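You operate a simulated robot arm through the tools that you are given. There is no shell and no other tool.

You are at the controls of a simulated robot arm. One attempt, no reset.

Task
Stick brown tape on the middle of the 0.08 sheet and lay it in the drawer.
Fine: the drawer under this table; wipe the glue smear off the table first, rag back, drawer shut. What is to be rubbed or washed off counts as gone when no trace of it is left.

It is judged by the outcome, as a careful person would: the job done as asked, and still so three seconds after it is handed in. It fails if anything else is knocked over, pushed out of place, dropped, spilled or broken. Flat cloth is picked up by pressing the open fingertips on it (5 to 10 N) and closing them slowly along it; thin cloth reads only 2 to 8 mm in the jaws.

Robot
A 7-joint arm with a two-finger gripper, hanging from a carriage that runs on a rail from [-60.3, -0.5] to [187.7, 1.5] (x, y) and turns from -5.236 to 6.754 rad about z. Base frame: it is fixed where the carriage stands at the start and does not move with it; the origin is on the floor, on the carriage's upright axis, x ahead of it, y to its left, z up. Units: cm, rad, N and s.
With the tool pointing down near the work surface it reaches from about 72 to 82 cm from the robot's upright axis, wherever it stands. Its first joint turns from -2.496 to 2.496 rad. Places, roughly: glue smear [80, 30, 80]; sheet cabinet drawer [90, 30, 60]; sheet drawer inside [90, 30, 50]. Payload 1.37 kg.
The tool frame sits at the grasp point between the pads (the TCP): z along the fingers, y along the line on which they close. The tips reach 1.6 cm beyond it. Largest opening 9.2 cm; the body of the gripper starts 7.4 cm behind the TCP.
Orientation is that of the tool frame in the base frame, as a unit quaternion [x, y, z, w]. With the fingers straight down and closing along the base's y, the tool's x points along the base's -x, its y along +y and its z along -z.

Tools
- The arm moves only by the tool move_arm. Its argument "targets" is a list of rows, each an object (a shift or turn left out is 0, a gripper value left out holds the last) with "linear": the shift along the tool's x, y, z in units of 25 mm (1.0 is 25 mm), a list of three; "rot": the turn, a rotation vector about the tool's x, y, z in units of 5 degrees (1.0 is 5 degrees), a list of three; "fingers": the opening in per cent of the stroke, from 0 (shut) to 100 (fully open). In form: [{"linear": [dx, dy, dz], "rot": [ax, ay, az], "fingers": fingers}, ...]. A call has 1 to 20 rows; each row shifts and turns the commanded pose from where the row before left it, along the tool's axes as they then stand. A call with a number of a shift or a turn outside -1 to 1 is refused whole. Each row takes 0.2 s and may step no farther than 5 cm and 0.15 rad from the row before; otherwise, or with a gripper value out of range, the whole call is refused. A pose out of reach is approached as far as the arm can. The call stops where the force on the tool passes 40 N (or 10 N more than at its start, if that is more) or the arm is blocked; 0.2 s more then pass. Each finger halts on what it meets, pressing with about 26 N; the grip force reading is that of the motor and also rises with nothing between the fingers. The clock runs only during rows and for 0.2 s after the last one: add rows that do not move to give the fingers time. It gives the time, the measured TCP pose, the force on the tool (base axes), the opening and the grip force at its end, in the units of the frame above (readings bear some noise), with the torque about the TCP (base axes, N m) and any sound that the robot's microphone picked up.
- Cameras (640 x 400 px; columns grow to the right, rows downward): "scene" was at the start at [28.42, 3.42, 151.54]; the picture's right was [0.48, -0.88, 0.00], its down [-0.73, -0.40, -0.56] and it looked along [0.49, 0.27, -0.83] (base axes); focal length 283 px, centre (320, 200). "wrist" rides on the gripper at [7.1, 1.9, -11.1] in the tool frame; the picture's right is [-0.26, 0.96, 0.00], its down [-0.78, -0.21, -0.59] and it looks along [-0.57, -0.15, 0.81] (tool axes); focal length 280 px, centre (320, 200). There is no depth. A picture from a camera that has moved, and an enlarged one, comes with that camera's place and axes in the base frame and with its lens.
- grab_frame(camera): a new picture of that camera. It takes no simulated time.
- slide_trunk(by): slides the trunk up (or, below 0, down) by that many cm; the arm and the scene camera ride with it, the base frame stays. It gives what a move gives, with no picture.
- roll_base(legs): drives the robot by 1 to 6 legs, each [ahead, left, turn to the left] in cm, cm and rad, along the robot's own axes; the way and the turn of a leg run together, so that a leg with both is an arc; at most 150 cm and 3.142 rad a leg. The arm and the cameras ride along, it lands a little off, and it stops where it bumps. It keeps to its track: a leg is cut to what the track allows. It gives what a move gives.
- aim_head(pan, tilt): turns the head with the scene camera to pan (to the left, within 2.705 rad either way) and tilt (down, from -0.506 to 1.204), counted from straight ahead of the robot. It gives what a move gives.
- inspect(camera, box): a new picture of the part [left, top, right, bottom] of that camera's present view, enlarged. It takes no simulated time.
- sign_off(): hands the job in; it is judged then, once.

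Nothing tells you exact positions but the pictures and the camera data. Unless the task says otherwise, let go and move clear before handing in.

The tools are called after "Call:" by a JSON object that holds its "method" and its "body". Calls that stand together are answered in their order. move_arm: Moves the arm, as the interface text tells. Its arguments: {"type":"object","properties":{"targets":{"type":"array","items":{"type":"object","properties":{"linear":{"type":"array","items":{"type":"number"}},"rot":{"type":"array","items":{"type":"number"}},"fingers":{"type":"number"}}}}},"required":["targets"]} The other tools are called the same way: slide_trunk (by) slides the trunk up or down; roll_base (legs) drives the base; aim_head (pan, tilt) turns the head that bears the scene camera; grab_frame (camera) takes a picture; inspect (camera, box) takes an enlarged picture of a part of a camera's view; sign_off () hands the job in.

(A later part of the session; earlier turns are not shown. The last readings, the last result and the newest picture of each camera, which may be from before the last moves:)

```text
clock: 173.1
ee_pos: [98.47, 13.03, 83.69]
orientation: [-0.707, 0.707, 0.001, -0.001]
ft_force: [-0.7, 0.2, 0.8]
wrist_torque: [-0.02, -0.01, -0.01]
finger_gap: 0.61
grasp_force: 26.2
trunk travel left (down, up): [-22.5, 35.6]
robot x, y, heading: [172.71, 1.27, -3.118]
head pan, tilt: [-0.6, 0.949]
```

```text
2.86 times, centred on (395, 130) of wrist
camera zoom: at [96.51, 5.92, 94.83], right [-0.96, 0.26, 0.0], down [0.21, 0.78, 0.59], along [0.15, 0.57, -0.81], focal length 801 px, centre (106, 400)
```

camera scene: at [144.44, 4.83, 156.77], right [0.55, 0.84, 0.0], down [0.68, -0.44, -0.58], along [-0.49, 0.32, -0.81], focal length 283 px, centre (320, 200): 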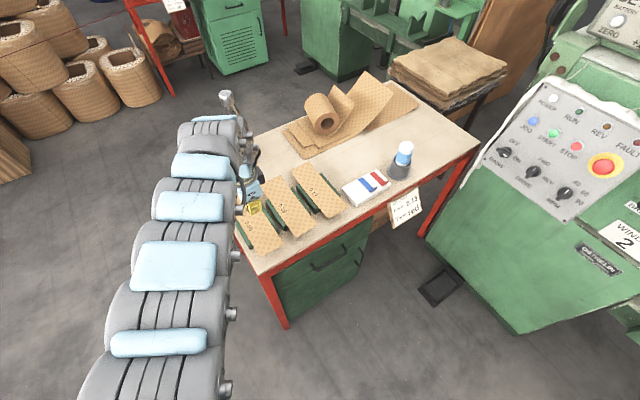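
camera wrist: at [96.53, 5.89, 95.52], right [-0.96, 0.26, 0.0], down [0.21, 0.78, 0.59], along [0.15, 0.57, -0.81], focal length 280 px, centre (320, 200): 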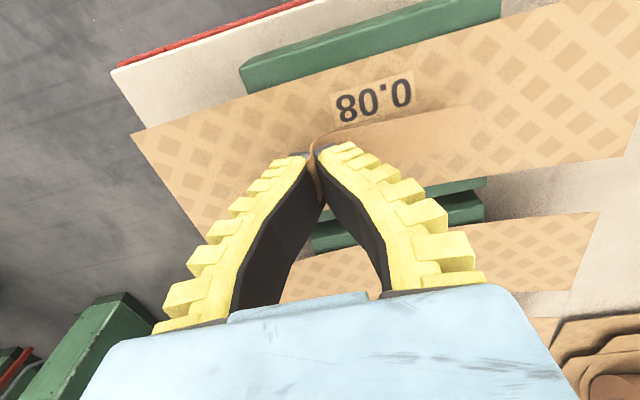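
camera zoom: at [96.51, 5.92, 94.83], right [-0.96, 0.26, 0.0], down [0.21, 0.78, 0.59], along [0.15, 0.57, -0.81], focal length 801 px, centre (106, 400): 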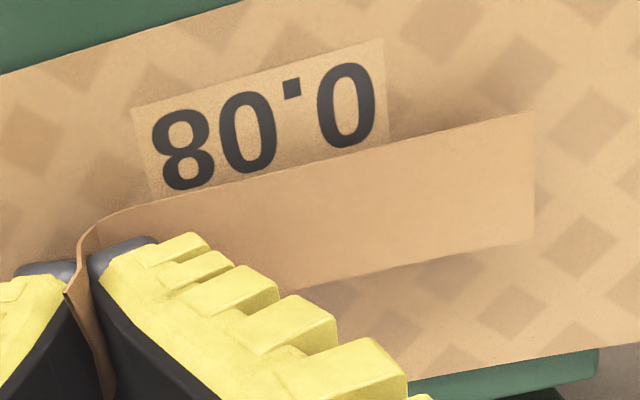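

Call:
{"method": "move_arm", "body": {"targets": [{"linear": [0, 0, 0.04]}, {"linear": [0, 0, 0]}]}}

Call:
{"method": "move_arm", "body": {"targets": [{"linear": [0, 0, 0.04]}, {"linear": [0, 0, 0]}]}}

Call:
{"method": "move_arm", "body": {"targets": [{"linear": [0, 0, 0.04]}, {"linear": [0, 0, 0]}]}}

Call:
{"method": "inspect", "body": {"camera": "wrist", "box": [290, 60, 500, 200]}}

```text
clock: 173.7
ee_pos: [98.49, 13.05, 83.64]
orientation: [0.708, -0.707, -0.001, 0.002]
ft_force: [0.0, -0.6, -0.5]
wrist_torque: [-0.02, 0.01, 0.02]
finger_gap: 0.62
grasp_force: 26.6
trunk travel left (down, up): [-22.5, 35.6]
robot x, y, heading: [172.53, 1.35, -3.124]
head pan, tilt: [-0.6, 0.949]
```

```text
clock: 174.3
ee_pos: [98.53, 13.01, 83.52]
orientation: [0.707, -0.707, 0.0, 0.001]
ft_force: [-0.3, 0.2, 0.3]
wrist_torque: [-0.04, -0.04, -0.01]
finger_gap: 0.58
grasp_force: 25.8
trunk travel left (down, up): [-22.5, 35.6]
robot x, y, heading: [172.16, 1.42, -3.125]
head pan, tilt: [-0.6, 0.949]
```

```text
clock: 174.9
ee_pos: [98.54, 12.99, 83.37]
orientation: [0.707, -0.707, 0.0, 0.0]
ft_force: [1.1, 0.6, 0.8]
wrist_torque: [-0.01, -0.04, -0.02]
finger_gap: 0.58
grasp_force: 26.0
trunk travel left (down, up): [-22.5, 35.6]
robot x, y, heading: [172.16, 1.69, -3.122]
head pan, tilt: [-0.6, 0.949]
```

```text
2.86 times, centred on (395, 130) of wrist
camera zoom: at [96.5, 5.92, 94.51], right [-0.96, 0.26, 0.0], down [0.21, 0.78, 0.59], along [0.15, 0.57, -0.81], focal length 801 px, centre (106, 400)
```

zoom: 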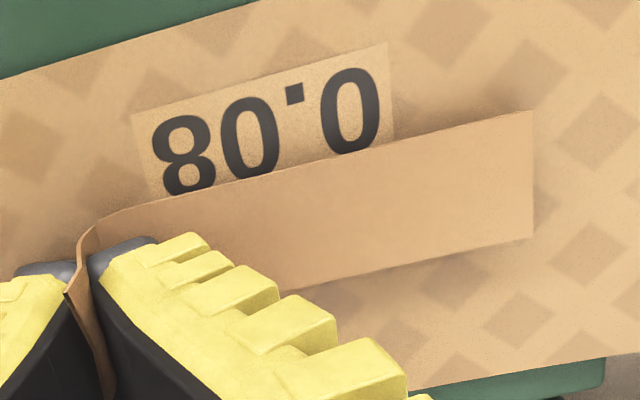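

Call:
{"method": "move_arm", "body": {"targets": [{"linear": [0, 0, 0.06]}, {"linear": [0, 0, 0]}]}}

Call:
{"method": "move_arm", "body": {"targets": [{"linear": [0, 0, 0.06]}, {"linear": [0, 0, 0]}]}}

Call:
{"method": "move_arm", "body": {"targets": [{"linear": [0, 0, 0.06]}, {"linear": [0, 0, 0]}]}}

Call:
{"method": "inspect", "body": {"camera": "wrist", "box": [290, 60, 500, 200]}}

```text
clock: 175.5
ee_pos: [98.55, 12.92, 83.26]
orientation: [0.707, -0.707, -0.001, 0.0]
ft_force: [0.0, -0.7, 0.5]
wrist_torque: [0.02, 0.0, 0.02]
finger_gap: 0.62
grasp_force: 25.9
trunk travel left (down, up): [-22.5, 35.6]
robot x, y, heading: [172.49, 1.41, -3.121]
head pan, tilt: [-0.6, 0.949]
```

```text
clock: 176.1
ee_pos: [98.53, 12.99, 83.09]
orientation: [-0.707, 0.707, 0.001, -0.001]
ft_force: [1.5, 0.3, 1.1]
wrist_torque: [0.02, 0.01, 0.01]
finger_gap: 0.62
grasp_force: 26.0
trunk travel left (down, up): [-22.5, 35.6]
robot x, y, heading: [172.46, 1.19, -3.123]
head pan, tilt: [-0.6, 0.949]
```

```text
clock: 176.7
ee_pos: [98.4, 13.02, 82.97]
orientation: [-0.707, 0.708, 0.001, 0.0]
ft_force: [1.1, -0.4, 3.5]
wrist_torque: [-0.04, -0.01, 0.03]
finger_gap: 0.59
grasp_force: 25.6
trunk travel left (down, up): [-22.5, 35.6]
robot x, y, heading: [172.32, 1.3, -3.117]
head pan, tilt: [-0.6, 0.949]
```

```text
2.86 times, centred on (395, 130) of wrist
camera zoom: at [96.48, 5.91, 94.1], right [-0.96, 0.26, 0.0], down [0.21, 0.78, 0.59], along [0.15, 0.57, -0.81], focal length 801 px, centre (106, 400)
```

zoom: 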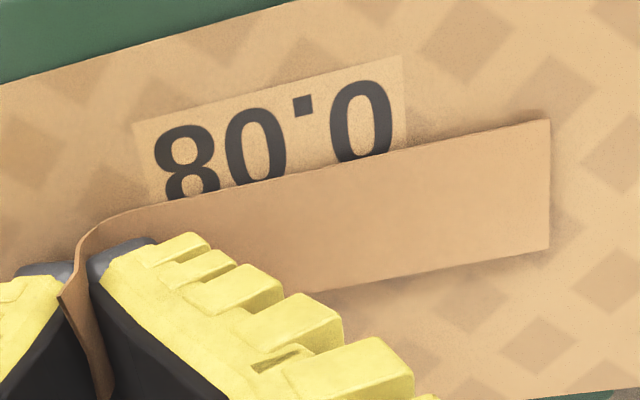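

Contact now (3.5 N). I'll press a little more and hold a moment so the strip sticks.

Call:
{"method": "move_arm", "body": {"targets": [{"linear": [0, 0, 0.03]}, {"linear": [0, 0, 0]}, {"linear": [0, 0, 0]}]}}

Call:
{"method": "move_arm", "body": {"targets": [{"linear": [0, 0, 0.03]}, {"linear": [0, 0, 0]}, {"linear": [0, 0, 0]}, {"linear": [0, 0, 0]}]}}

Call:
{"method": "grab_frame", "body": {"camera": "wrist"}}

```text
clock: 177.5
ee_pos: [98.37, 13.11, 82.93]
orientation: [0.707, -0.707, -0.001, 0.001]
ft_force: [0.6, 0.2, 4.4]
wrist_torque: [0.0, 0.03, -0.03]
finger_gap: 0.6
grasp_force: 26.4
trunk travel left (down, up): [-22.5, 35.6]
robot x, y, heading: [172.66, 1.52, -3.12]
head pan, tilt: [-0.6, 0.949]
```

```text
clock: 178.5
ee_pos: [98.47, 13.0, 82.82]
orientation: [-0.706, 0.708, 0.001, -0.002]
ft_force: [0.1, -0.5, 3.9]
wrist_torque: [-0.02, 0.0, -0.03]
finger_gap: 0.6
grasp_force: 26.1
trunk travel left (down, up): [-22.5, 35.6]
robot x, y, heading: [172.22, 1.25, -3.122]
head pan, tilt: [-0.6, 0.949]
```

```text
taken
camera wrist: at [96.49, 5.93, 93.92], right [-0.96, 0.26, 0.0], down [0.21, 0.78, 0.59], along [0.15, 0.57, -0.81], focal length 280 px, centre (320, 200)
```

wrist: 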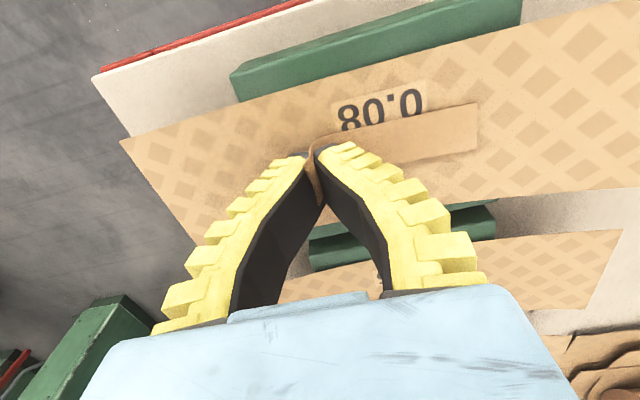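

The strip touches the sheet at its middle. I'll release the tab and look before pressing it flat.

Call:
{"method": "move_arm", "body": {"targets": [{"linear": [0, 0, -0.02], "fingers": 5}, {"fingers": 12}, {"fingers": 20}, {"fingers": 30}, {"fingers": 35}, {"linear": [0, 0, 0]}]}}

Call:
{"method": "grab_frame", "body": {"camera": "wrist"}}

```text
clock: 179.9
ee_pos: [98.5, 12.98, 82.72]
orientation: [0.707, -0.707, -0.001, 0.001]
ft_force: [1.1, 0.7, 6.5]
wrist_torque: [-0.05, 0.03, 0.03]
finger_gap: 3.52
grasp_force: 1.1
trunk travel left (down, up): [-22.5, 35.6]
robot x, y, heading: [172.43, 1.19, -3.119]
head pan, tilt: [-0.6, 0.949]
```

```text
taken
camera wrist: at [96.48, 5.91, 93.99], right [-0.96, 0.26, 0.0], down [0.21, 0.78, 0.59], along [0.15, 0.57, -0.81], focal length 280 px, centre (320, 200)
```

wrist: 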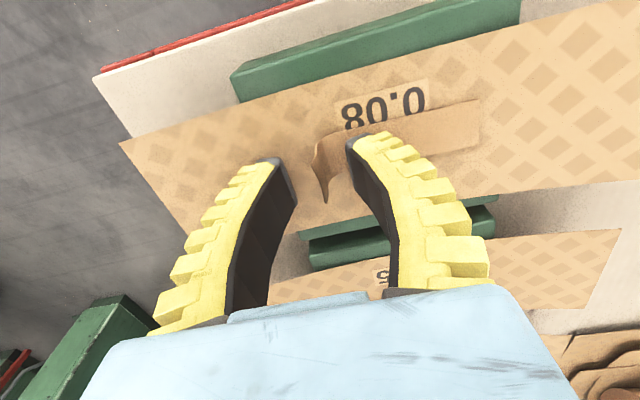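

Tape released; it stays on the sheet. I'll rise a bit and inspect.

Call:
{"method": "move_arm", "body": {"targets": [{"linear": [0, 0, -0.1]}, {"linear": [0, 0, -0.3]}, {"linear": [0, 0, -0.8]}, {"linear": [0, 0, -1]}, {"linear": [0, 0, -1]}, {"linear": [0, 0, 0]}]}}

Call:
{"method": "grab_frame", "body": {"camera": "wrist"}}

Call:
{"method": "inspect", "body": {"camera": "wrist", "box": [200, 0, 560, 200]}}

```text
clock: 181.3
ee_pos: [98.5, 13.12, 90.88]
orientation: [-0.707, 0.708, 0.001, -0.001]
ft_force: [0.4, -0.3, 0.6]
wrist_torque: [0.0, -0.01, 0.01]
finger_gap: 3.56
grasp_force: 2.4
trunk travel left (down, up): [-22.5, 35.6]
robot x, y, heading: [172.55, 1.59, -3.122]
head pan, tilt: [-0.6, 0.949]
```

```text
taken
camera wrist: at [96.53, 5.93, 102.01], right [-0.96, 0.26, 0.0], down [0.21, 0.78, 0.59], along [0.15, 0.57, -0.81], focal length 280 px, centre (320, 200)
```

wrist: 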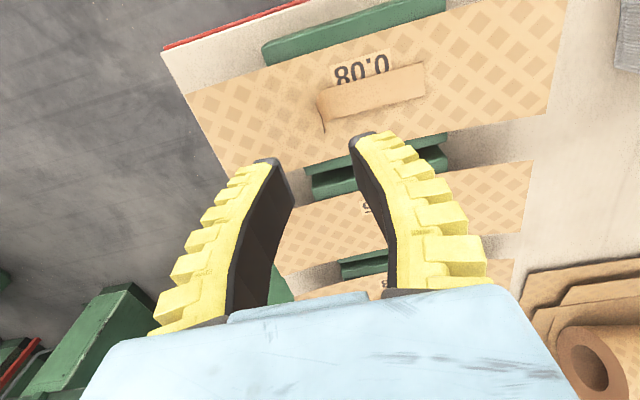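

```text
1.78 times, centred on (380, 100) of wrist
camera zoom: at [96.53, 5.93, 102.01], right [-0.96, 0.26, 0.0], down [0.21, 0.78, 0.59], along [0.15, 0.57, -0.81], focal length 498 px, centre (213, 378)
```

zoom: 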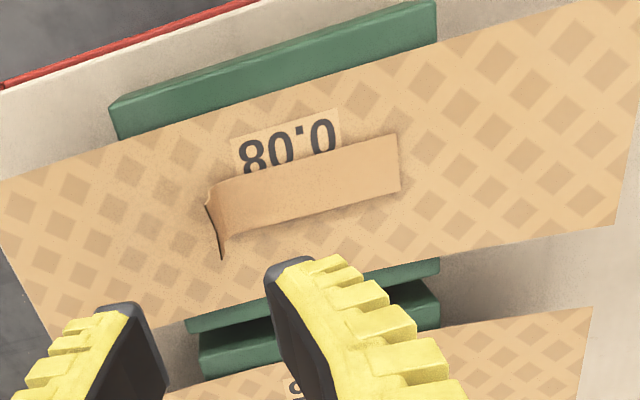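

The brown strip lies on the middle of the 0.08 sheet (tape centre ≈(94.3, 12.5)). I'll close the fingers and press it down gently along its length so it sticks.

Call:
{"method": "move_arm", "body": {"targets": [{"linear": [0.1, 0.84, 0], "fingers": 20}, {"linear": [0.1, 0.84, 0], "fingers": 0}, {"linear": [0, 0, 0]}, {"linear": [0, 0, 0]}, {"linear": [0, 0, 1]}, {"linear": [0, 0, 1]}, {"linear": [0, 0, 0.9]}, {"linear": [0, 0, 0]}]}}

Call:
{"method": "grab_frame", "body": {"camera": "wrist"}}

```text
clock: 183.1
ee_pos: [94.21, 12.64, 83.46]
orientation: [-0.706, 0.708, 0.001, -0.002]
ft_force: [0.9, 0.0, -0.1]
wrist_torque: [-0.02, -0.03, -0.03]
finger_gap: 0.0
grasp_force: 25.9
trunk travel left (down, up): [-22.5, 35.6]
robot x, y, heading: [172.37, 1.41, -3.12]
head pan, tilt: [-0.6, 0.949]
```

```text
taken
camera wrist: at [92.28, 5.49, 94.61], right [-0.96, 0.26, 0.0], down [0.21, 0.78, 0.59], along [0.15, 0.57, -0.81], focal length 280 px, centre (320, 200)
```

wrist: 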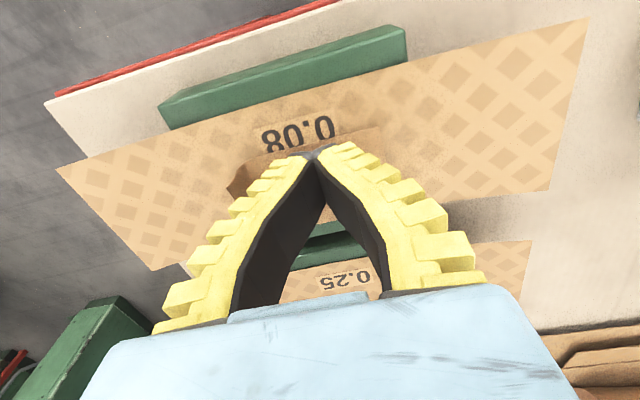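

The sheet is fully visible and the closed tips are over the tape's middle. Stepping down to press lightly.

Call:
{"method": "move_arm", "body": {"targets": [{"linear": [0, 0, 0.1]}, {"linear": [0, 0, 0]}]}}

Call:
{"method": "move_arm", "body": {"targets": [{"linear": [0, 0, 0.06]}, {"linear": [0, 0, 0]}]}}

Call:
{"method": "move_arm", "body": {"targets": [{"linear": [0, 0, 0.05]}, {"linear": [0, 0, 0]}]}}

```text
clock: 183.7
ee_pos: [94.16, 12.67, 83.24]
orientation: [-0.707, 0.707, 0.001, -0.001]
ft_force: [0.9, 0.5, -1.2]
wrist_torque: [0.02, -0.01, -0.01]
finger_gap: 0.0
grasp_force: 25.9
trunk travel left (down, up): [-22.5, 35.6]
robot x, y, heading: [172.25, 1.27, -3.119]
head pan, tilt: [-0.6, 0.949]
```

```text
clock: 184.3
ee_pos: [94.23, 12.62, 83.18]
orientation: [-0.707, 0.708, 0.001, -0.001]
ft_force: [0.0, -0.7, 0.1]
wrist_torque: [-0.02, 0.02, 0.03]
finger_gap: 0.0
grasp_force: 25.8
trunk travel left (down, up): [-22.5, 35.6]
robot x, y, heading: [172.01, 1.31, -3.119]
head pan, tilt: [-0.6, 0.949]
```

```text
clock: 184.9
ee_pos: [94.24, 12.53, 82.95]
orientation: [-0.707, 0.707, 0.001, 0.0]
ft_force: [-0.7, 0.2, -0.1]
wrist_torque: [-0.05, -0.02, -0.01]
finger_gap: 0.0
grasp_force: 26.1
trunk travel left (down, up): [-22.5, 35.6]
robot x, y, heading: [172.34, 1.15, -3.122]
head pan, tilt: [-0.6, 0.949]
```

Call:
{"method": "move_arm", "body": {"targets": [{"linear": [0, 0, 0.04]}, {"linear": [0, 0, 0]}]}}

Call:
{"method": "move_arm", "body": {"targets": [{"linear": [0, 0, 0.04]}, {"linear": [0, 0, 0]}]}}

Call:
{"method": "move_arm", "body": {"targets": [{"linear": [0, 0, 0.03]}, {"linear": [0, 0, 0]}]}}

```text
clock: 185.5
ee_pos: [94.23, 12.64, 82.94]
orientation: [0.707, -0.707, -0.001, 0.0]
ft_force: [-0.2, 0.0, -0.9]
wrist_torque: [-0.03, 0.0, -0.03]
finger_gap: 0.0
grasp_force: 25.8
trunk travel left (down, up): [-22.5, 35.6]
robot x, y, heading: [172.03, 0.91, -3.121]
head pan, tilt: [-0.6, 0.949]
```

```text
clock: 186.1
ee_pos: [94.11, 12.56, 82.88]
orientation: [0.707, -0.707, 0.0, 0.001]
ft_force: [1.3, 0.7, -0.7]
wrist_torque: [0.01, -0.04, -0.01]
finger_gap: 0.0
grasp_force: 26.6
trunk travel left (down, up): [-22.5, 35.6]
robot x, y, heading: [172.59, 1.05, -3.123]
head pan, tilt: [-0.6, 0.949]
```

```text
clock: 186.7
ee_pos: [94.17, 12.59, 82.85]
orientation: [-0.707, 0.707, 0.001, -0.001]
ft_force: [-0.2, 0.6, 0.3]
wrist_torque: [0.0, 0.02, 0.02]
finger_gap: 0.6
grasp_force: 26.3
trunk travel left (down, up): [-22.5, 35.6]
robot x, y, heading: [172.77, 1.07, -3.125]
head pan, tilt: [-0.6, 0.949]
```

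The gap reading changed; I'll look before pressing further.

Call:
{"method": "inspect", "body": {"camera": "wrist", "box": [200, 80, 440, 230]}}

```text
2.67 times, centred on (320, 155) of wrist
camera zoom: at [92.26, 5.44, 93.96], right [-0.96, 0.26, 0.0], down [0.21, 0.78, 0.59], along [0.15, 0.57, -0.81], focal length 748 px, centre (320, 320)
```

zoom: 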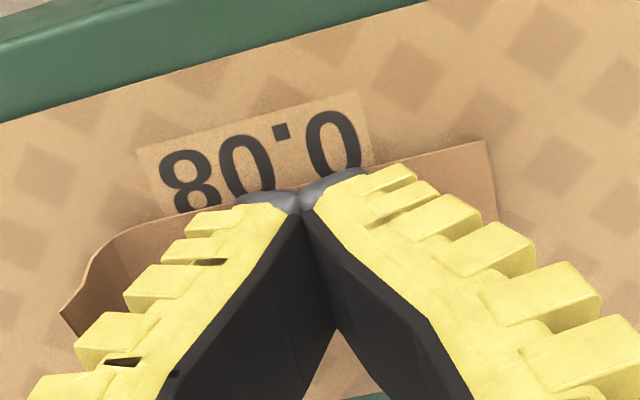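

Nothing caught; the tips are just reaching the tape. Pressing on in 0.5–1 mm steps.

Call:
{"method": "move_arm", "body": {"targets": [{"linear": [0, 0, 0.03]}, {"linear": [0, 0, 0]}]}}

Call:
{"method": "move_arm", "body": {"targets": [{"linear": [0, 0, 0.02]}, {"linear": [0, 0, 0]}]}}

Call:
{"method": "move_arm", "body": {"targets": [{"linear": [0, 0, 0.02]}, {"linear": [0, 0, 0]}]}}

```text
clock: 187.3
ee_pos: [94.18, 12.49, 82.71]
orientation: [-0.707, 0.707, 0.0, -0.001]
ft_force: [0.3, 0.1, 2.6]
wrist_torque: [-0.02, -0.01, 0.04]
finger_gap: 0.57
grasp_force: 25.7
trunk travel left (down, up): [-22.5, 35.6]
robot x, y, heading: [172.14, 1.1, -3.116]
head pan, tilt: [-0.6, 0.949]
```

```text
clock: 187.9
ee_pos: [94.1, 12.51, 82.8]
orientation: [0.708, -0.707, -0.001, 0.001]
ft_force: [0.4, 0.8, 4.5]
wrist_torque: [0.03, 0.02, 0.0]
finger_gap: 0.61
grasp_force: 26.0
trunk travel left (down, up): [-22.5, 35.6]
robot x, y, heading: [172.42, 1.25, -3.124]
head pan, tilt: [-0.6, 0.949]
```

```text
clock: 188.5
ee_pos: [94.17, 12.56, 82.54]
orientation: [0.707, -0.707, -0.001, 0.001]
ft_force: [0.7, 1.0, 7.3]
wrist_torque: [0.0, 0.01, 0.01]
finger_gap: 0.59
grasp_force: 25.4
trunk travel left (down, up): [-22.5, 35.6]
robot x, y, heading: [172.44, 1.22, -3.12]
head pan, tilt: [-0.6, 0.949]
```

Pressing at about 7 N; I'll hold for a second, then open the tips slightly before lifting so nothing is pinched.

Call:
{"method": "move_arm", "body": {"targets": [{"linear": [0, 0, 0.015]}, {"linear": [0, 0, 0]}, {"linear": [0, 0, 0]}, {"linear": [0, 0, 0]}, {"linear": [0, 0, 0]}]}}

Call:
{"method": "move_arm", "body": {"targets": [{"linear": [0, 0, -0.06]}, {"linear": [0, 0, -0.04], "fingers": 10}, {"linear": [0, 0, -0.3]}, {"linear": [0, 0, -1]}, {"linear": [0, 0, -1]}, {"linear": [0, 0, -1]}, {"linear": [0, 0, 0]}]}}

Call:
{"method": "grab_frame", "body": {"camera": "wrist"}}

```text
clock: 189.7
ee_pos: [94.12, 12.62, 82.59]
orientation: [0.707, -0.707, -0.002, 0.001]
ft_force: [-0.3, -0.7, 7.9]
wrist_torque: [-0.06, 0.02, -0.02]
finger_gap: 0.61
grasp_force: 25.8
trunk travel left (down, up): [-22.5, 35.6]
robot x, y, heading: [172.4, 1.29, -3.122]
head pan, tilt: [-0.6, 0.949]
```

```text
clock: 191.3
ee_pos: [94.2, 12.53, 91.01]
orientation: [0.707, -0.707, -0.001, 0.001]
ft_force: [-0.8, 0.1, -0.5]
wrist_torque: [-0.03, 0.03, 0.03]
finger_gap: 1.39
grasp_force: 3.2
trunk travel left (down, up): [-22.5, 35.6]
robot x, y, heading: [172.51, 1.33, -3.122]
head pan, tilt: [-0.6, 0.949]
```

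```text
taken
camera wrist: at [92.27, 5.43, 102.21], right [-0.97, 0.26, 0.0], down [0.21, 0.78, 0.59], along [0.15, 0.57, -0.81], focal length 280 px, centre (320, 200)
```

wrist: 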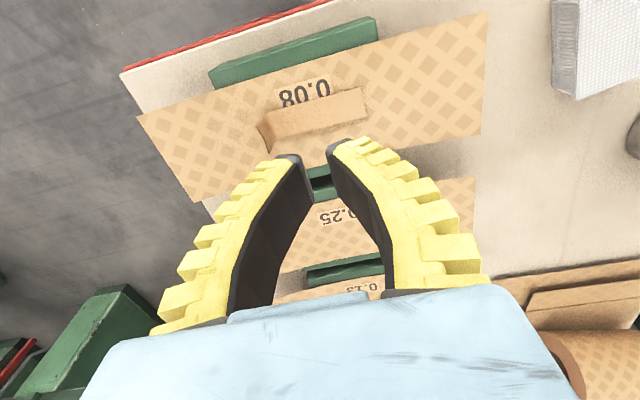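

Call:
{"method": "inspect", "body": {"camera": "wrist", "box": [120, 0, 500, 210]}}

```text
1.68 times, centred on (310, 105) of wrist
camera zoom: at [92.27, 5.43, 102.21], right [-0.97, 0.26, 0.0], down [0.21, 0.78, 0.59], along [0.15, 0.57, -0.81], focal length 472 px, centre (337, 360)
```

zoom: 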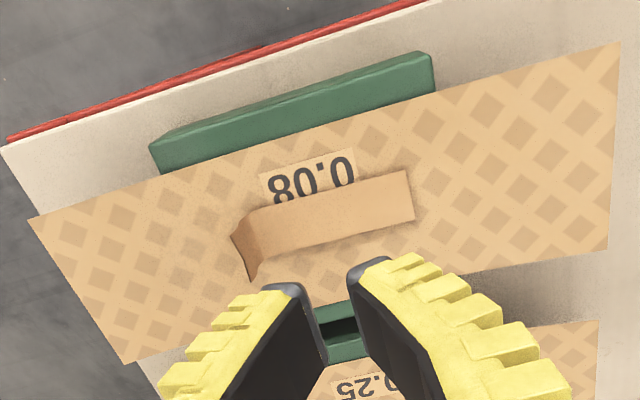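

The tape sits in the middle of the sheet. To be sure it adheres over its length, I'll press once more near each end.

Call:
{"method": "move_arm", "body": {"targets": [{"linear": [0, 0.76, 0], "fingers": 0}, {"linear": [0, 0, 1]}, {"linear": [0, 0, 1]}, {"linear": [0, 0, 1]}, {"linear": [0, 0, 0.28]}, {"linear": [0, 0, 0.04]}, {"linear": [0, 0, 0]}]}}

Call:
{"method": "move_arm", "body": {"targets": [{"linear": [0, 0, 0.03]}, {"linear": [0, 0, 0]}, {"linear": [0, 0, 0]}]}}

```text
clock: 192.9
ee_pos: [92.4, 12.54, 82.87]
orientation: [0.707, -0.707, -0.001, 0.001]
ft_force: [-0.3, -0.3, 0.1]
wrist_torque: [-0.01, 0.02, 0.0]
finger_gap: 0.6
grasp_force: 26.1
trunk travel left (down, up): [-22.5, 35.6]
robot x, y, heading: [172.69, 1.32, -3.12]
head pan, tilt: [-0.6, 0.949]
```

```text
clock: 193.7
ee_pos: [92.42, 12.54, 82.72]
orientation: [-0.706, 0.708, 0.0, -0.001]
ft_force: [0.0, 0.9, 2.7]
wrist_torque: [0.05, 0.0, 0.01]
finger_gap: 0.57
grasp_force: 26.2
trunk travel left (down, up): [-22.5, 35.6]
robot x, y, heading: [172.04, 1.81, -3.126]
head pan, tilt: [-0.6, 0.949]
```

Call:
{"method": "move_arm", "body": {"targets": [{"linear": [0, 0, 0.03]}, {"linear": [0, 0, 0]}, {"linear": [0, 0, 0]}, {"linear": [0, 0, 0]}]}}

Call:
{"method": "move_arm", "body": {"targets": [{"linear": [0, 0, -0.1]}, {"linear": [0, 0, -0.4]}, {"linear": [0, -0.7, -0.5]}, {"linear": [0, -0.7, 0]}, {"linear": [0, 0, 0.5]}, {"linear": [0, 0, 0.38]}, {"linear": [0, 0, 0.05]}, {"linear": [0, 0, 0]}]}}

Call:
{"method": "grab_frame", "body": {"camera": "wrist"}}

```text
clock: 194.7
ee_pos: [92.26, 12.52, 82.63]
orientation: [0.707, -0.707, -0.001, 0.0]
ft_force: [0.8, 0.0, 5.7]
wrist_torque: [0.0, -0.03, 0.02]
finger_gap: 0.59
grasp_force: 26.3
trunk travel left (down, up): [-22.5, 35.6]
robot x, y, heading: [172.32, 1.59, -3.117]
head pan, tilt: [-0.6, 0.949]
```

```text
clock: 196.5
ee_pos: [95.87, 12.52, 82.91]
orientation: [0.707, -0.707, -0.001, 0.002]
ft_force: [-0.2, -0.7, 0.5]
wrist_torque: [0.03, 0.01, -0.01]
finger_gap: 0.0
grasp_force: 26.1
trunk travel left (down, up): [-22.5, 35.6]
robot x, y, heading: [172.19, 1.55, -3.121]
head pan, tilt: [-0.6, 0.949]
```

```text
taken
camera wrist: at [93.88, 5.46, 93.98], right [-0.96, 0.26, 0.0], down [0.21, 0.78, 0.59], along [0.15, 0.57, -0.81], focal length 280 px, centre (320, 200)
```

wrist: 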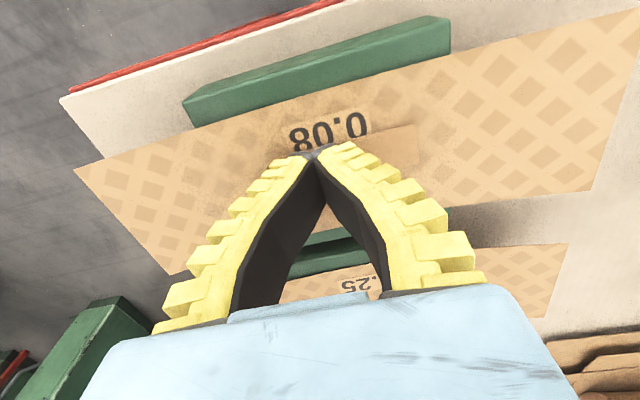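

Call:
{"method": "move_arm", "body": {"targets": [{"linear": [0, 0, 0.06]}, {"linear": [0, 0, 0]}]}}

Call:
{"method": "move_arm", "body": {"targets": [{"linear": [0, 0, 0.04]}, {"linear": [0, 0, 0]}, {"linear": [0, 0, 0]}, {"linear": [0, 0, 0]}]}}

Call:
{"method": "move_arm", "body": {"targets": [{"linear": [0, 0, -0.1]}, {"linear": [0, 0, -0.5]}, {"linear": [0, 0, -1]}, {"linear": [0, 0, -1]}, {"linear": [0, 0, -1]}, {"linear": [0, 0, -1]}, {"linear": [0, 0, -1]}, {"linear": [0, 0, -1]}, {"linear": [0, 0, 0]}]}}

Call:
{"method": "grab_frame", "body": {"camera": "wrist"}}

```text
clock: 197.1
ee_pos: [95.88, 12.65, 82.78]
orientation: [-0.707, 0.707, 0.0, -0.001]
ft_force: [0.6, -0.5, 3.8]
wrist_torque: [0.0, -0.03, -0.02]
finger_gap: 0.6
grasp_force: 25.7
trunk travel left (down, up): [-22.5, 35.6]
robot x, y, heading: [172.1, 1.18, -3.12]
head pan, tilt: [-0.6, 0.949]
```

```text
clock: 198.1
ee_pos: [95.74, 12.64, 82.71]
orientation: [-0.707, 0.707, 0.001, -0.001]
ft_force: [1.1, 0.6, 7.7]
wrist_torque: [-0.02, -0.03, 0.01]
finger_gap: 0.61
grasp_force: 26.3
trunk travel left (down, up): [-22.5, 35.6]
robot x, y, heading: [172.06, 0.85, -3.119]
head pan, tilt: [-0.6, 0.949]
```

```text
clock: 200.1
ee_pos: [95.9, 12.44, 99.11]
orientation: [0.708, -0.706, -0.001, 0.0]
ft_force: [-0.9, -1.0, -0.8]
wrist_torque: [0.01, -0.06, -0.01]
finger_gap: 0.0
grasp_force: 26.2
trunk travel left (down, up): [-22.5, 35.6]
robot x, y, heading: [172.47, 1.24, -3.12]
head pan, tilt: [-0.6, 0.949]
```

```text
taken
camera wrist: at [93.93, 5.36, 110.25], right [-0.96, 0.26, 0.0], down [0.21, 0.78, 0.59], along [0.15, 0.57, -0.81], focal length 280 px, centre (320, 200)
```

wrist: 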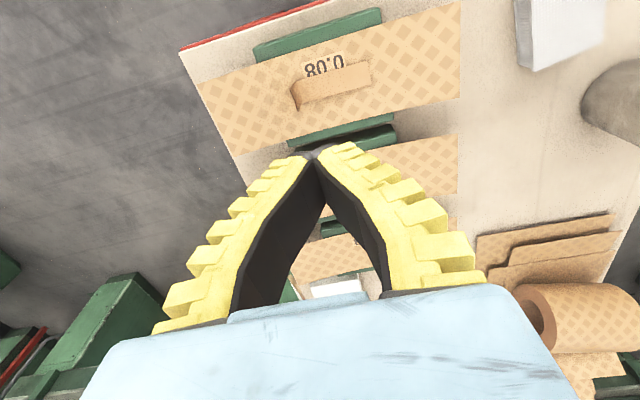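

The tape is down and pressed. Now the drawer: I'll roll back to the end of the rail, lower things gradually, and look closely at the handle.

Call:
{"method": "roll_base", "body": {"legs": [[-15, 0, 0]]}}

Call:
{"method": "aim_head", "body": {"pan": -0.55, "tilt": 0.75}}

Call:
{"method": "grab_frame", "body": {"camera": "scene"}}

Call:
{"method": "grab_frame", "body": {"camera": "wrist"}}

```text
clock: 201.4
ee_pos: [110.56, 12.56, 99.02]
orientation: [0.708, -0.707, 0.0, 0.0]
ft_force: [0.3, -0.4, -0.9]
wrist_torque: [0.01, 0.01, 0.03]
finger_gap: 0.0
grasp_force: 25.2
trunk travel left (down, up): [-22.5, 35.6]
robot x, y, heading: [187.24, 1.77, -3.118]
head pan, tilt: [-0.6, 0.949]
```

```text
clock: 202.2
ee_pos: [110.6, 12.65, 98.99]
orientation: [-0.707, 0.707, 0.001, -0.001]
ft_force: [0.5, -0.1, -0.7]
wrist_torque: [0.0, 0.01, 0.0]
finger_gap: 0.0
grasp_force: 26.1
trunk travel left (down, up): [-22.5, 35.6]
robot x, y, heading: [186.96, 1.65, -3.118]
head pan, tilt: [-0.55, 0.75]
```

```text
taken
camera scene: at [158.08, 5.13, 158.32], right [0.5, 0.86, 0.0], down [0.59, -0.34, -0.73], along [-0.63, 0.37, -0.68], focal length 283 px, centre (320, 200)
```

scene: 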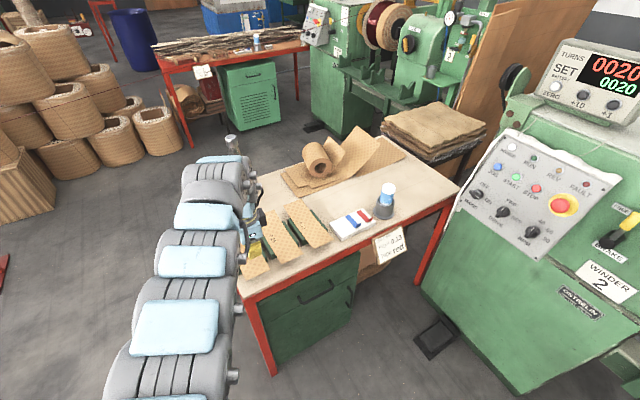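

```text
taken
camera wrist: at [108.62, 5.42, 110.23], right [-0.97, 0.26, 0.0], down [0.21, 0.78, 0.59], along [0.15, 0.57, -0.81], focal length 280 px, centre (320, 200)
```

wrist: 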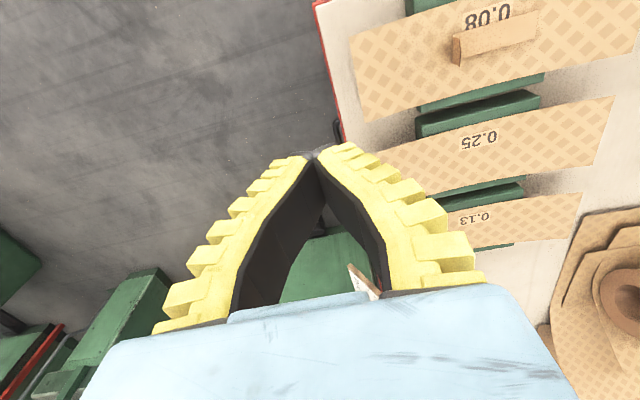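

Call:
{"method": "inspect", "body": {"camera": "scene", "box": [235, 230, 395, 380]}}

Call:
{"method": "inspect", "body": {"camera": "wrist", "box": [290, 60, 400, 260]}}

```text
2.67 times, centred on (315, 305) of scene
camera zoom: at [158.08, 5.13, 158.32], right [0.5, 0.86, 0.0], down [0.59, -0.34, -0.73], along [-0.63, 0.37, -0.68], focal length 756 px, centre (333, -80)
```

zoom: 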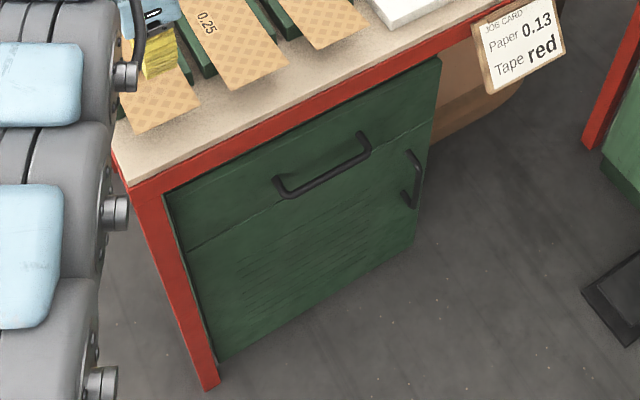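

```text
2.00 times, centred on (345, 160) of wrist
camera zoom: at [108.62, 5.42, 110.23], right [-0.97, 0.26, 0.0], down [0.21, 0.78, 0.59], along [0.15, 0.57, -0.81], focal length 561 px, centre (270, 280)
```

zoom: 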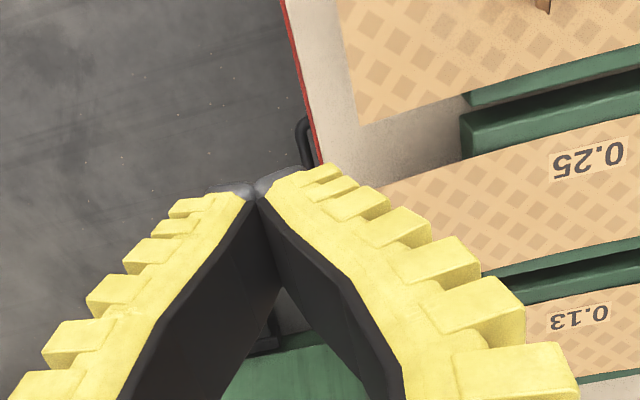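

The handle bar is at about x≈110.5, y 25–39, z≈58, horizontal, on ~3 cm posts. I need a tilted grasp with the fingers closing across the bar; I'll test pitching the tool in free space first.

Call:
{"method": "move_arm", "body": {"targets": [{"rot": [-1, 0, 0], "fingers": 35}, {"rot": [-1, 0, 0]}, {"rot": [-1, 0, 0]}, {"rot": [-1, 0, 0]}, {"rot": [-1, 0, 0]}, {"rot": [-1, 0, 0]}, {"rot": [-1, 0, 0]}, {"rot": [-1, 0, 0]}, {"rot": [-1, 0, 0]}]}}

Call:
{"method": "grab_frame", "body": {"camera": "wrist"}}

Call:
{"method": "grab_frame", "body": {"camera": "scene"}}

```text
clock: 204.2
ee_pos: [109.54, 14.49, 100.13]
orientation: [-0.664, 0.729, 0.115, -0.121]
ft_force: [1.2, 0.7, -7.7]
wrist_torque: [-0.02, 0.32, 0.05]
finger_gap: 3.59
grasp_force: 2.6
out of reach, approached as far as the arm can: row 2, 3, 4, 5, 6, 7
trunk travel left (down, up): [-22.5, 35.6]
robot x, y, heading: [186.91, 1.34, -3.116]
head pan, tilt: [-0.55, 0.75]
```

```text
taken
camera wrist: at [110.7, 7.55, 111.39], right [-0.88, 0.35, 0.31], down [0.46, 0.75, 0.47], along [-0.07, 0.56, -0.83], focal length 280 px, centre (320, 200)
```

wrist: 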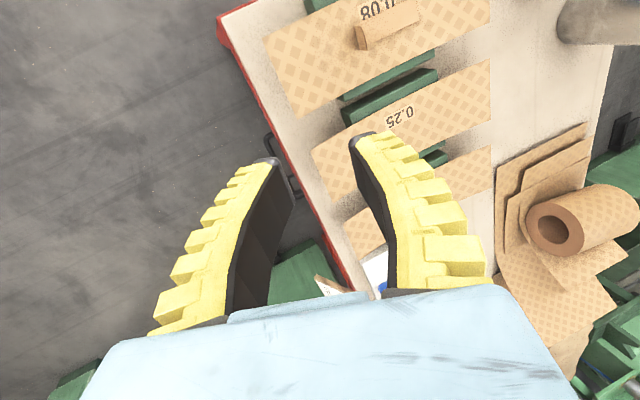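

```text
taken
camera scene: at [158.11, 5.1, 158.28], right [0.5, 0.86, 0.0], down [0.59, -0.34, -0.73], along [-0.63, 0.37, -0.68], focal length 283 px, centre (320, 200)
```

scene: 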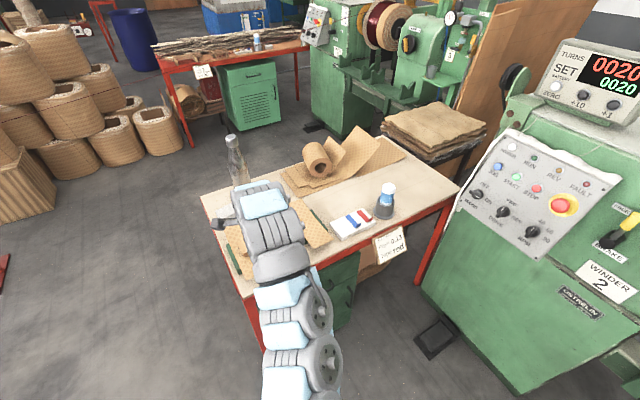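

The arm could only tilt partway here, and a small force shows. I'll do a no-motion row to re-read the force.

Call:
{"method": "move_arm", "body": {"targets": [{"linear": [0, 0, 0]}]}}

Call:
{"method": "inspect", "body": {"camera": "scene", "box": [190, 130, 390, 380]}}

```text
clock: 204.6
ee_pos: [109.78, 14.87, 99.62]
orientation: [-0.665, 0.729, 0.114, -0.115]
ft_force: [-0.2, -0.4, -0.1]
wrist_torque: [0.02, 0.01, 0.03]
finger_gap: 3.55
grasp_force: 2.5
trunk travel left (down, up): [-22.5, 35.6]
robot x, y, heading: [186.97, 1.68, -3.118]
head pan, tilt: [-0.55, 0.75]
```

```text
1.60 times, centred on (290, 255) of scene
camera zoom: at [158.1, 5.13, 158.31], right [0.5, 0.86, 0.0], down [0.59, -0.34, -0.73], along [-0.63, 0.37, -0.68], focal length 453 px, centre (368, 112)
```

zoom: 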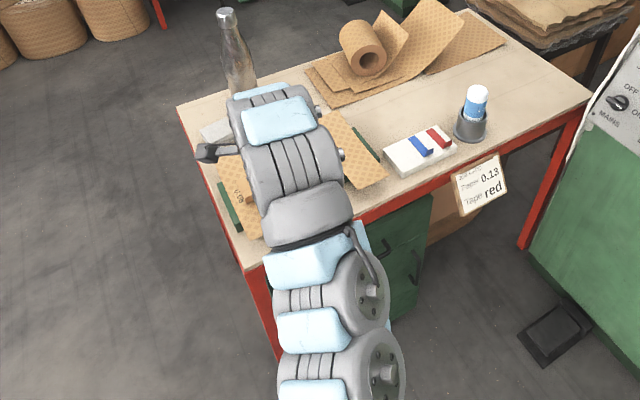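

I've got a usable ~19° tilt (body leaning away from the table). I'll keep it, move beyond the table edge near the handle's right end, and check that this pose is reachable.

Call:
{"method": "move_arm", "body": {"targets": [{"linear": [-0.982, -0.19, -0.0995]}, {"linear": [-0.982, -0.19, -0.0995]}, {"linear": [-0.982, -0.19, -0.0995]}, {"linear": [-0.982, -0.19, -0.0995]}, {"linear": [-0.982, -0.19, -0.0995]}, {"linear": [-0.982, -0.19, -0.0995]}, {"linear": [-0.982, -0.19, -0.0995]}, {"linear": [-0.982, -0.19, -0.0995]}, {"linear": [-0.982, -0.19, -0.0995]}, {"rot": [0.016, 0.325, -0.966]}, {"linear": [0, 0, 0]}]}}

Call:
{"method": "grab_frame", "body": {"camera": "wrist"}}

Call:
{"method": "grab_frame", "body": {"camera": "scene"}}

```text
clock: 207.0
ee_pos: [116.42, 36.54, 100.05]
orientation: [-0.696, 0.699, 0.109, -0.12]
ft_force: [0.2, 0.5, 0.2]
wrist_torque: [0.04, 0.01, -0.04]
finger_gap: 3.58
grasp_force: 2.6
trunk travel left (down, up): [-22.5, 35.6]
robot x, y, heading: [187.08, 1.55, -3.122]
head pan, tilt: [-0.55, 0.75]
```

```text
taken
camera wrist: at [118.13, 29.63, 111.3], right [-0.91, 0.27, 0.31], down [0.39, 0.79, 0.48], along [-0.11, 0.56, -0.82], focal length 280 px, centre (320, 200)
```

wrist: 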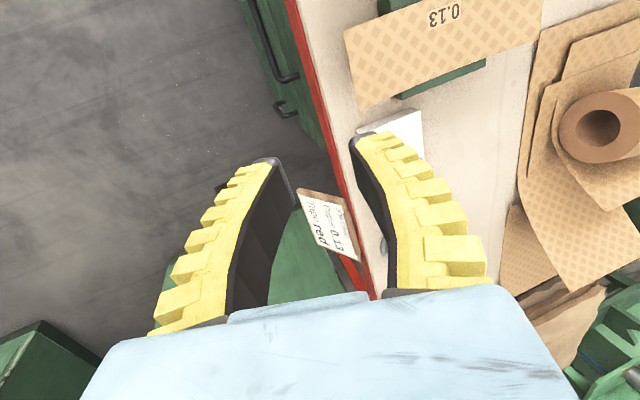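

```text
taken
camera scene: at [158.07, 5.13, 158.32], right [0.5, 0.86, 0.0], down [0.59, -0.34, -0.73], along [-0.63, 0.37, -0.68], focal length 283 px, centre (320, 200)
```

scene: 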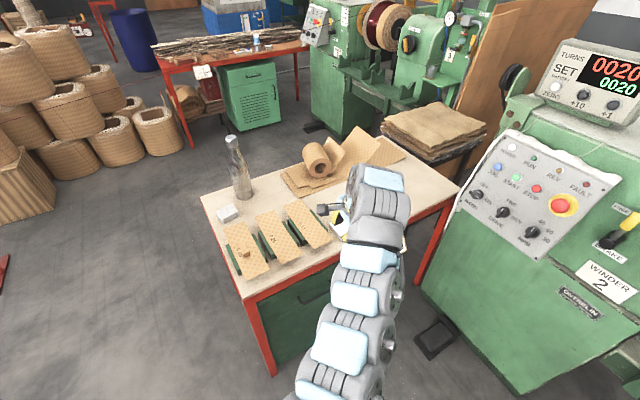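

The pose is reachable. The handle is visible from above; zooming in to measure it.

Call:
{"method": "inspect", "body": {"camera": "wrist", "box": [220, 0, 380, 150]}}

```text
2.67 times, centred on (300, 75) of wrist
camera zoom: at [118.13, 29.63, 111.3], right [-0.91, 0.27, 0.31], down [0.39, 0.79, 0.48], along [-0.11, 0.56, -0.82], focal length 748 px, centre (373, 533)
```

zoom: 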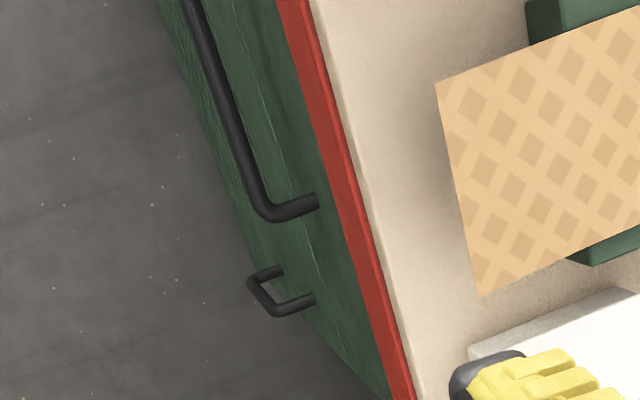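

The bar is at x≈111.0, z≈58, its right post at y≈39; the drawer front is at x≈107.2, leaving ~3 cm behind the bar. I'll lower the trunk 20 cm here, clear of the table edge, then look again.

Call:
{"method": "slide_trunk", "body": {"by": -20}}

Call:
{"method": "grab_frame", "body": {"camera": "wrist"}}

Call:
{"method": "grab_frame", "body": {"camera": "scene"}}

```text
clock: 209.1
ee_pos: [116.37, 36.68, 79.97]
orientation: [-0.696, 0.699, 0.11, -0.121]
ft_force: [-1.5, 0.2, 0.3]
wrist_torque: [0.04, -0.01, -0.02]
finger_gap: 3.58
grasp_force: 2.5
trunk travel left (down, up): [-2.5, 55.6]
robot x, y, heading: [187.03, 1.54, -3.119]
head pan, tilt: [-0.55, 0.75]
```

```text
taken
camera wrist: at [118.11, 29.62, 91.32], right [-0.91, 0.27, 0.31], down [0.39, 0.79, 0.48], along [-0.11, 0.56, -0.82], focal length 280 px, centre (320, 200)
```

wrist: 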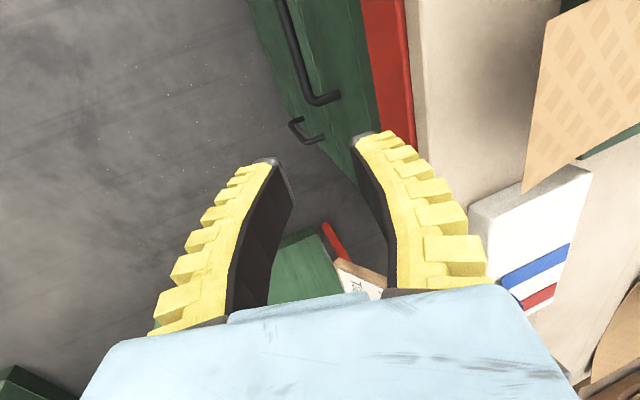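

```text
taken
camera scene: at [158.07, 5.13, 138.33], right [0.5, 0.86, 0.0], down [0.59, -0.34, -0.73], along [-0.63, 0.37, -0.68], focal length 283 px, centre (320, 200)
```

scene: 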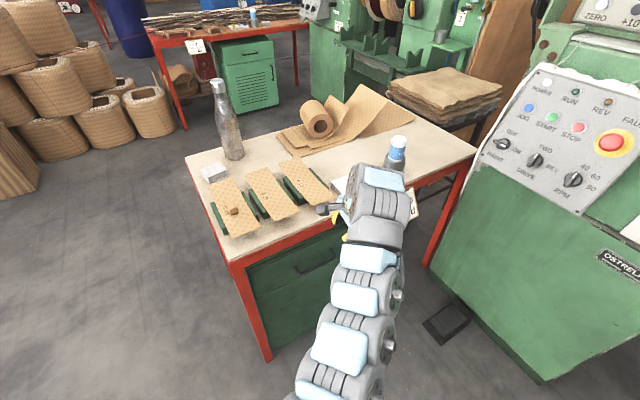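

Call:
{"method": "inspect", "body": {"camera": "wrist", "box": [250, 0, 430, 150]}}

```text
2.67 times, centred on (340, 75) of wrist
camera zoom: at [118.11, 29.62, 91.32], right [-0.91, 0.27, 0.31], down [0.39, 0.79, 0.48], along [-0.11, 0.56, -0.82], focal length 748 px, centre (267, 533)
```

zoom: 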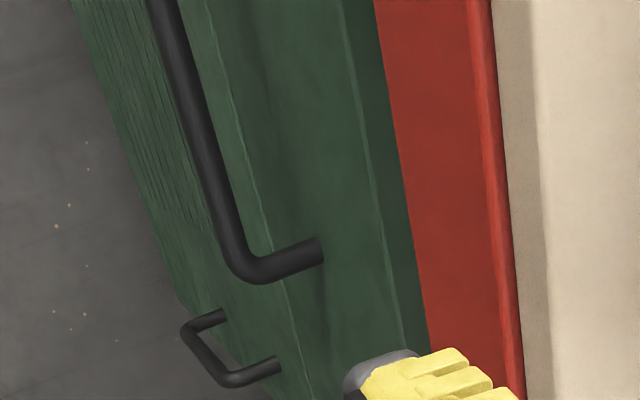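

Call:
{"method": "inspect", "body": {"camera": "scene", "box": [220, 210, 360, 360]}}

```text
2.67 times, centred on (290, 285) of scene
camera zoom: at [158.07, 5.13, 138.33], right [0.5, 0.86, 0.0], down [0.59, -0.34, -0.73], along [-0.63, 0.37, -0.68], focal length 756 px, centre (400, -27)
```

zoom: 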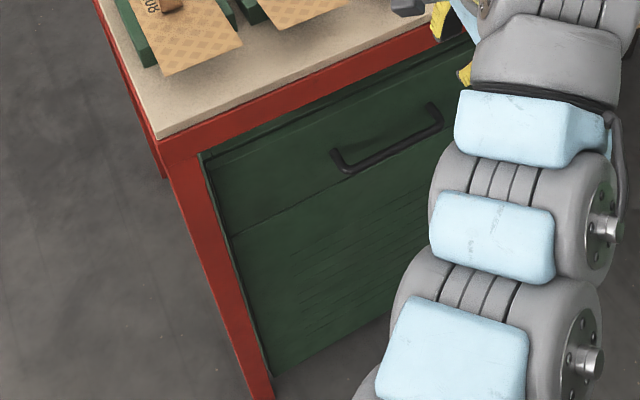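

Bar centre is about (110.9, 36, 58.1). I'll descend outside the table edge to a stand-off point along the approach axis, tilting to 25°, with the fingers at ~4.5 cm.

Call:
{"method": "move_arm", "body": {"targets": [{"linear": [0, -0.158, 0.817], "fingers": 45}, {"linear": [0, -0.158, 0.817]}, {"linear": [0, -0.158, 0.817]}, {"linear": [0, -0.158, 0.817]}, {"linear": [0, -0.158, 0.817]}, {"linear": [0, -0.158, 0.817]}, {"linear": [0, -0.158, 0.817]}, {"linear": [0, -0.158, 0.817]}, {"rot": [-0.64, 0, 0]}, {"rot": [-0.64, 0, 0]}, {"linear": [0, 0, 0]}]}}

Call:
{"method": "grab_frame", "body": {"camera": "wrist"}}

Call:
{"method": "inspect", "body": {"camera": "scene", "box": [220, 180, 440, 360]}}

```text
clock: 211.5
ee_pos: [114.23, 36.34, 63.7]
orientation: [-0.688, 0.692, 0.149, -0.159]
ft_force: [-0.1, -0.3, 0.4]
wrist_torque: [0.02, 0.01, -0.03]
finger_gap: 4.47
grasp_force: 2.5
trunk travel left (down, up): [-2.5, 55.6]
robot x, y, heading: [186.7, 1.45, -3.115]
head pan, tilt: [-0.55, 0.75]
```

```text
taken
camera wrist: at [117.14, 29.41, 74.59], right [-0.87, 0.27, 0.41], down [0.44, 0.79, 0.43], along [-0.2, 0.56, -0.81], focal length 280 px, centre (320, 200)
```

wrist: 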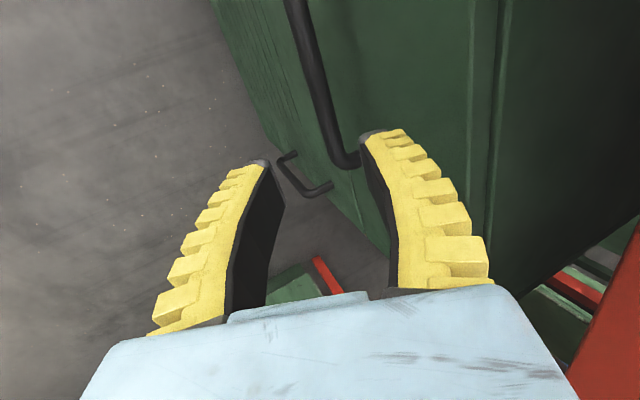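

```text
2.22 times, centred on (330, 270) of scene
camera zoom: at [158.07, 5.12, 138.32], right [0.5, 0.86, 0.0], down [0.59, -0.34, -0.73], along [-0.63, 0.37, -0.68], focal length 630 px, centre (298, 44)
```

zoom: 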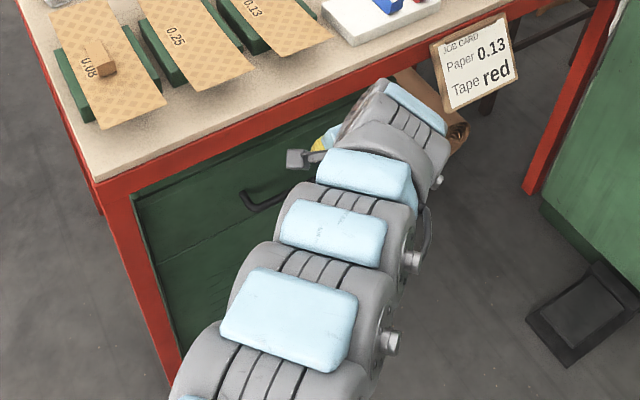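

The bar lies between the fingertips' lines, slightly toward the table side. I'll shift 3 mm and advance along the tool axis in stages.

Call:
{"method": "move_arm", "body": {"targets": [{"linear": [0, 0.12, 0.4]}, {"linear": [0, 0, 0.6]}, {"linear": [0, 0, 0.4]}, {"linear": [0, 0, 0]}]}}

Call:
{"method": "grab_frame", "body": {"camera": "wrist"}}

```text
clock: 212.5
ee_pos: [112.58, 36.26, 60.64]
orientation: [-0.689, 0.692, 0.148, -0.16]
ft_force: [0.0, 0.0, -0.2]
wrist_torque: [-0.01, 0.02, -0.01]
finger_gap: 4.47
grasp_force: 2.3
trunk travel left (down, up): [-2.5, 55.6]
robot x, y, heading: [187.02, 1.41, -3.121]
head pan, tilt: [-0.55, 0.75]
```

```text
taken
camera wrist: at [115.36, 29.34, 71.63], right [-0.87, 0.27, 0.41], down [0.44, 0.79, 0.43], along [-0.2, 0.56, -0.81], focal length 280 px, centre (320, 200)
```

wrist: 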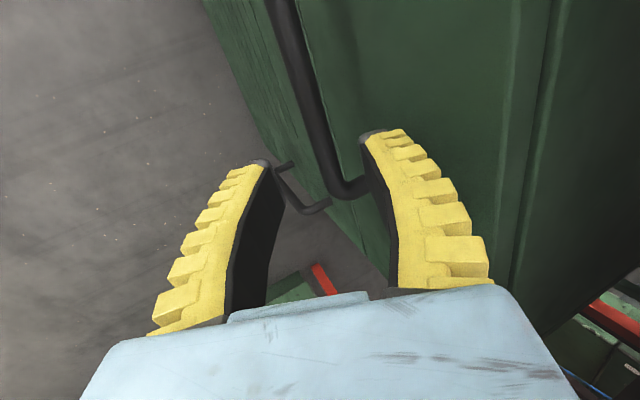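

The bar is between the fingers. I'll shift 5 mm away from the post and advance the rest of the way slowly.

Call:
{"method": "move_arm", "body": {"targets": [{"linear": [0.2, 0, 0.2]}, {"linear": [0, 0, 0.2]}, {"linear": [0, 0, 0.2]}, {"linear": [0, 0, 0]}]}}

Call:
{"method": "move_arm", "body": {"targets": [{"linear": [0, 0, 0.2]}, {"linear": [0, 0, 0.15]}, {"linear": [0, 0, 0]}]}}

Call:
{"method": "grab_frame", "body": {"camera": "wrist"}}

```text
clock: 213.5
ee_pos: [111.83, 35.89, 59.23]
orientation: [-0.688, 0.692, 0.148, -0.159]
ft_force: [-0.6, 0.2, 0.4]
wrist_torque: [-0.02, 0.01, -0.02]
finger_gap: 4.45
grasp_force: 1.7
trunk travel left (down, up): [-2.5, 55.6]
robot x, y, heading: [187.1, 1.32, -3.117]
head pan, tilt: [-0.55, 0.75]
```

```text
clock: 214.3
ee_pos: [111.68, 35.8, 58.31]
orientation: [-0.688, 0.692, 0.148, -0.16]
ft_force: [1.5, -0.6, 0.9]
wrist_torque: [0.02, 0.04, 0.01]
finger_gap: 4.42
grasp_force: 1.7
trunk travel left (down, up): [-2.5, 55.6]
robot x, y, heading: [186.87, 1.2, -3.117]
head pan, tilt: [-0.55, 0.75]
```

```text
taken
camera wrist: at [114.44, 28.8, 69.34], right [-0.87, 0.27, 0.41], down [0.44, 0.79, 0.43], along [-0.2, 0.56, -0.81], focal length 280 px, centre (320, 200)
```

wrist: 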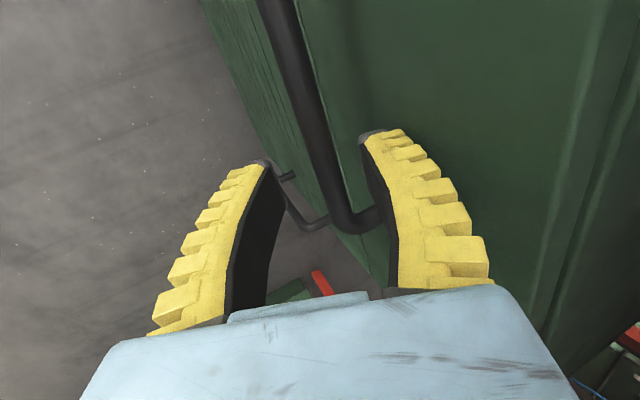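

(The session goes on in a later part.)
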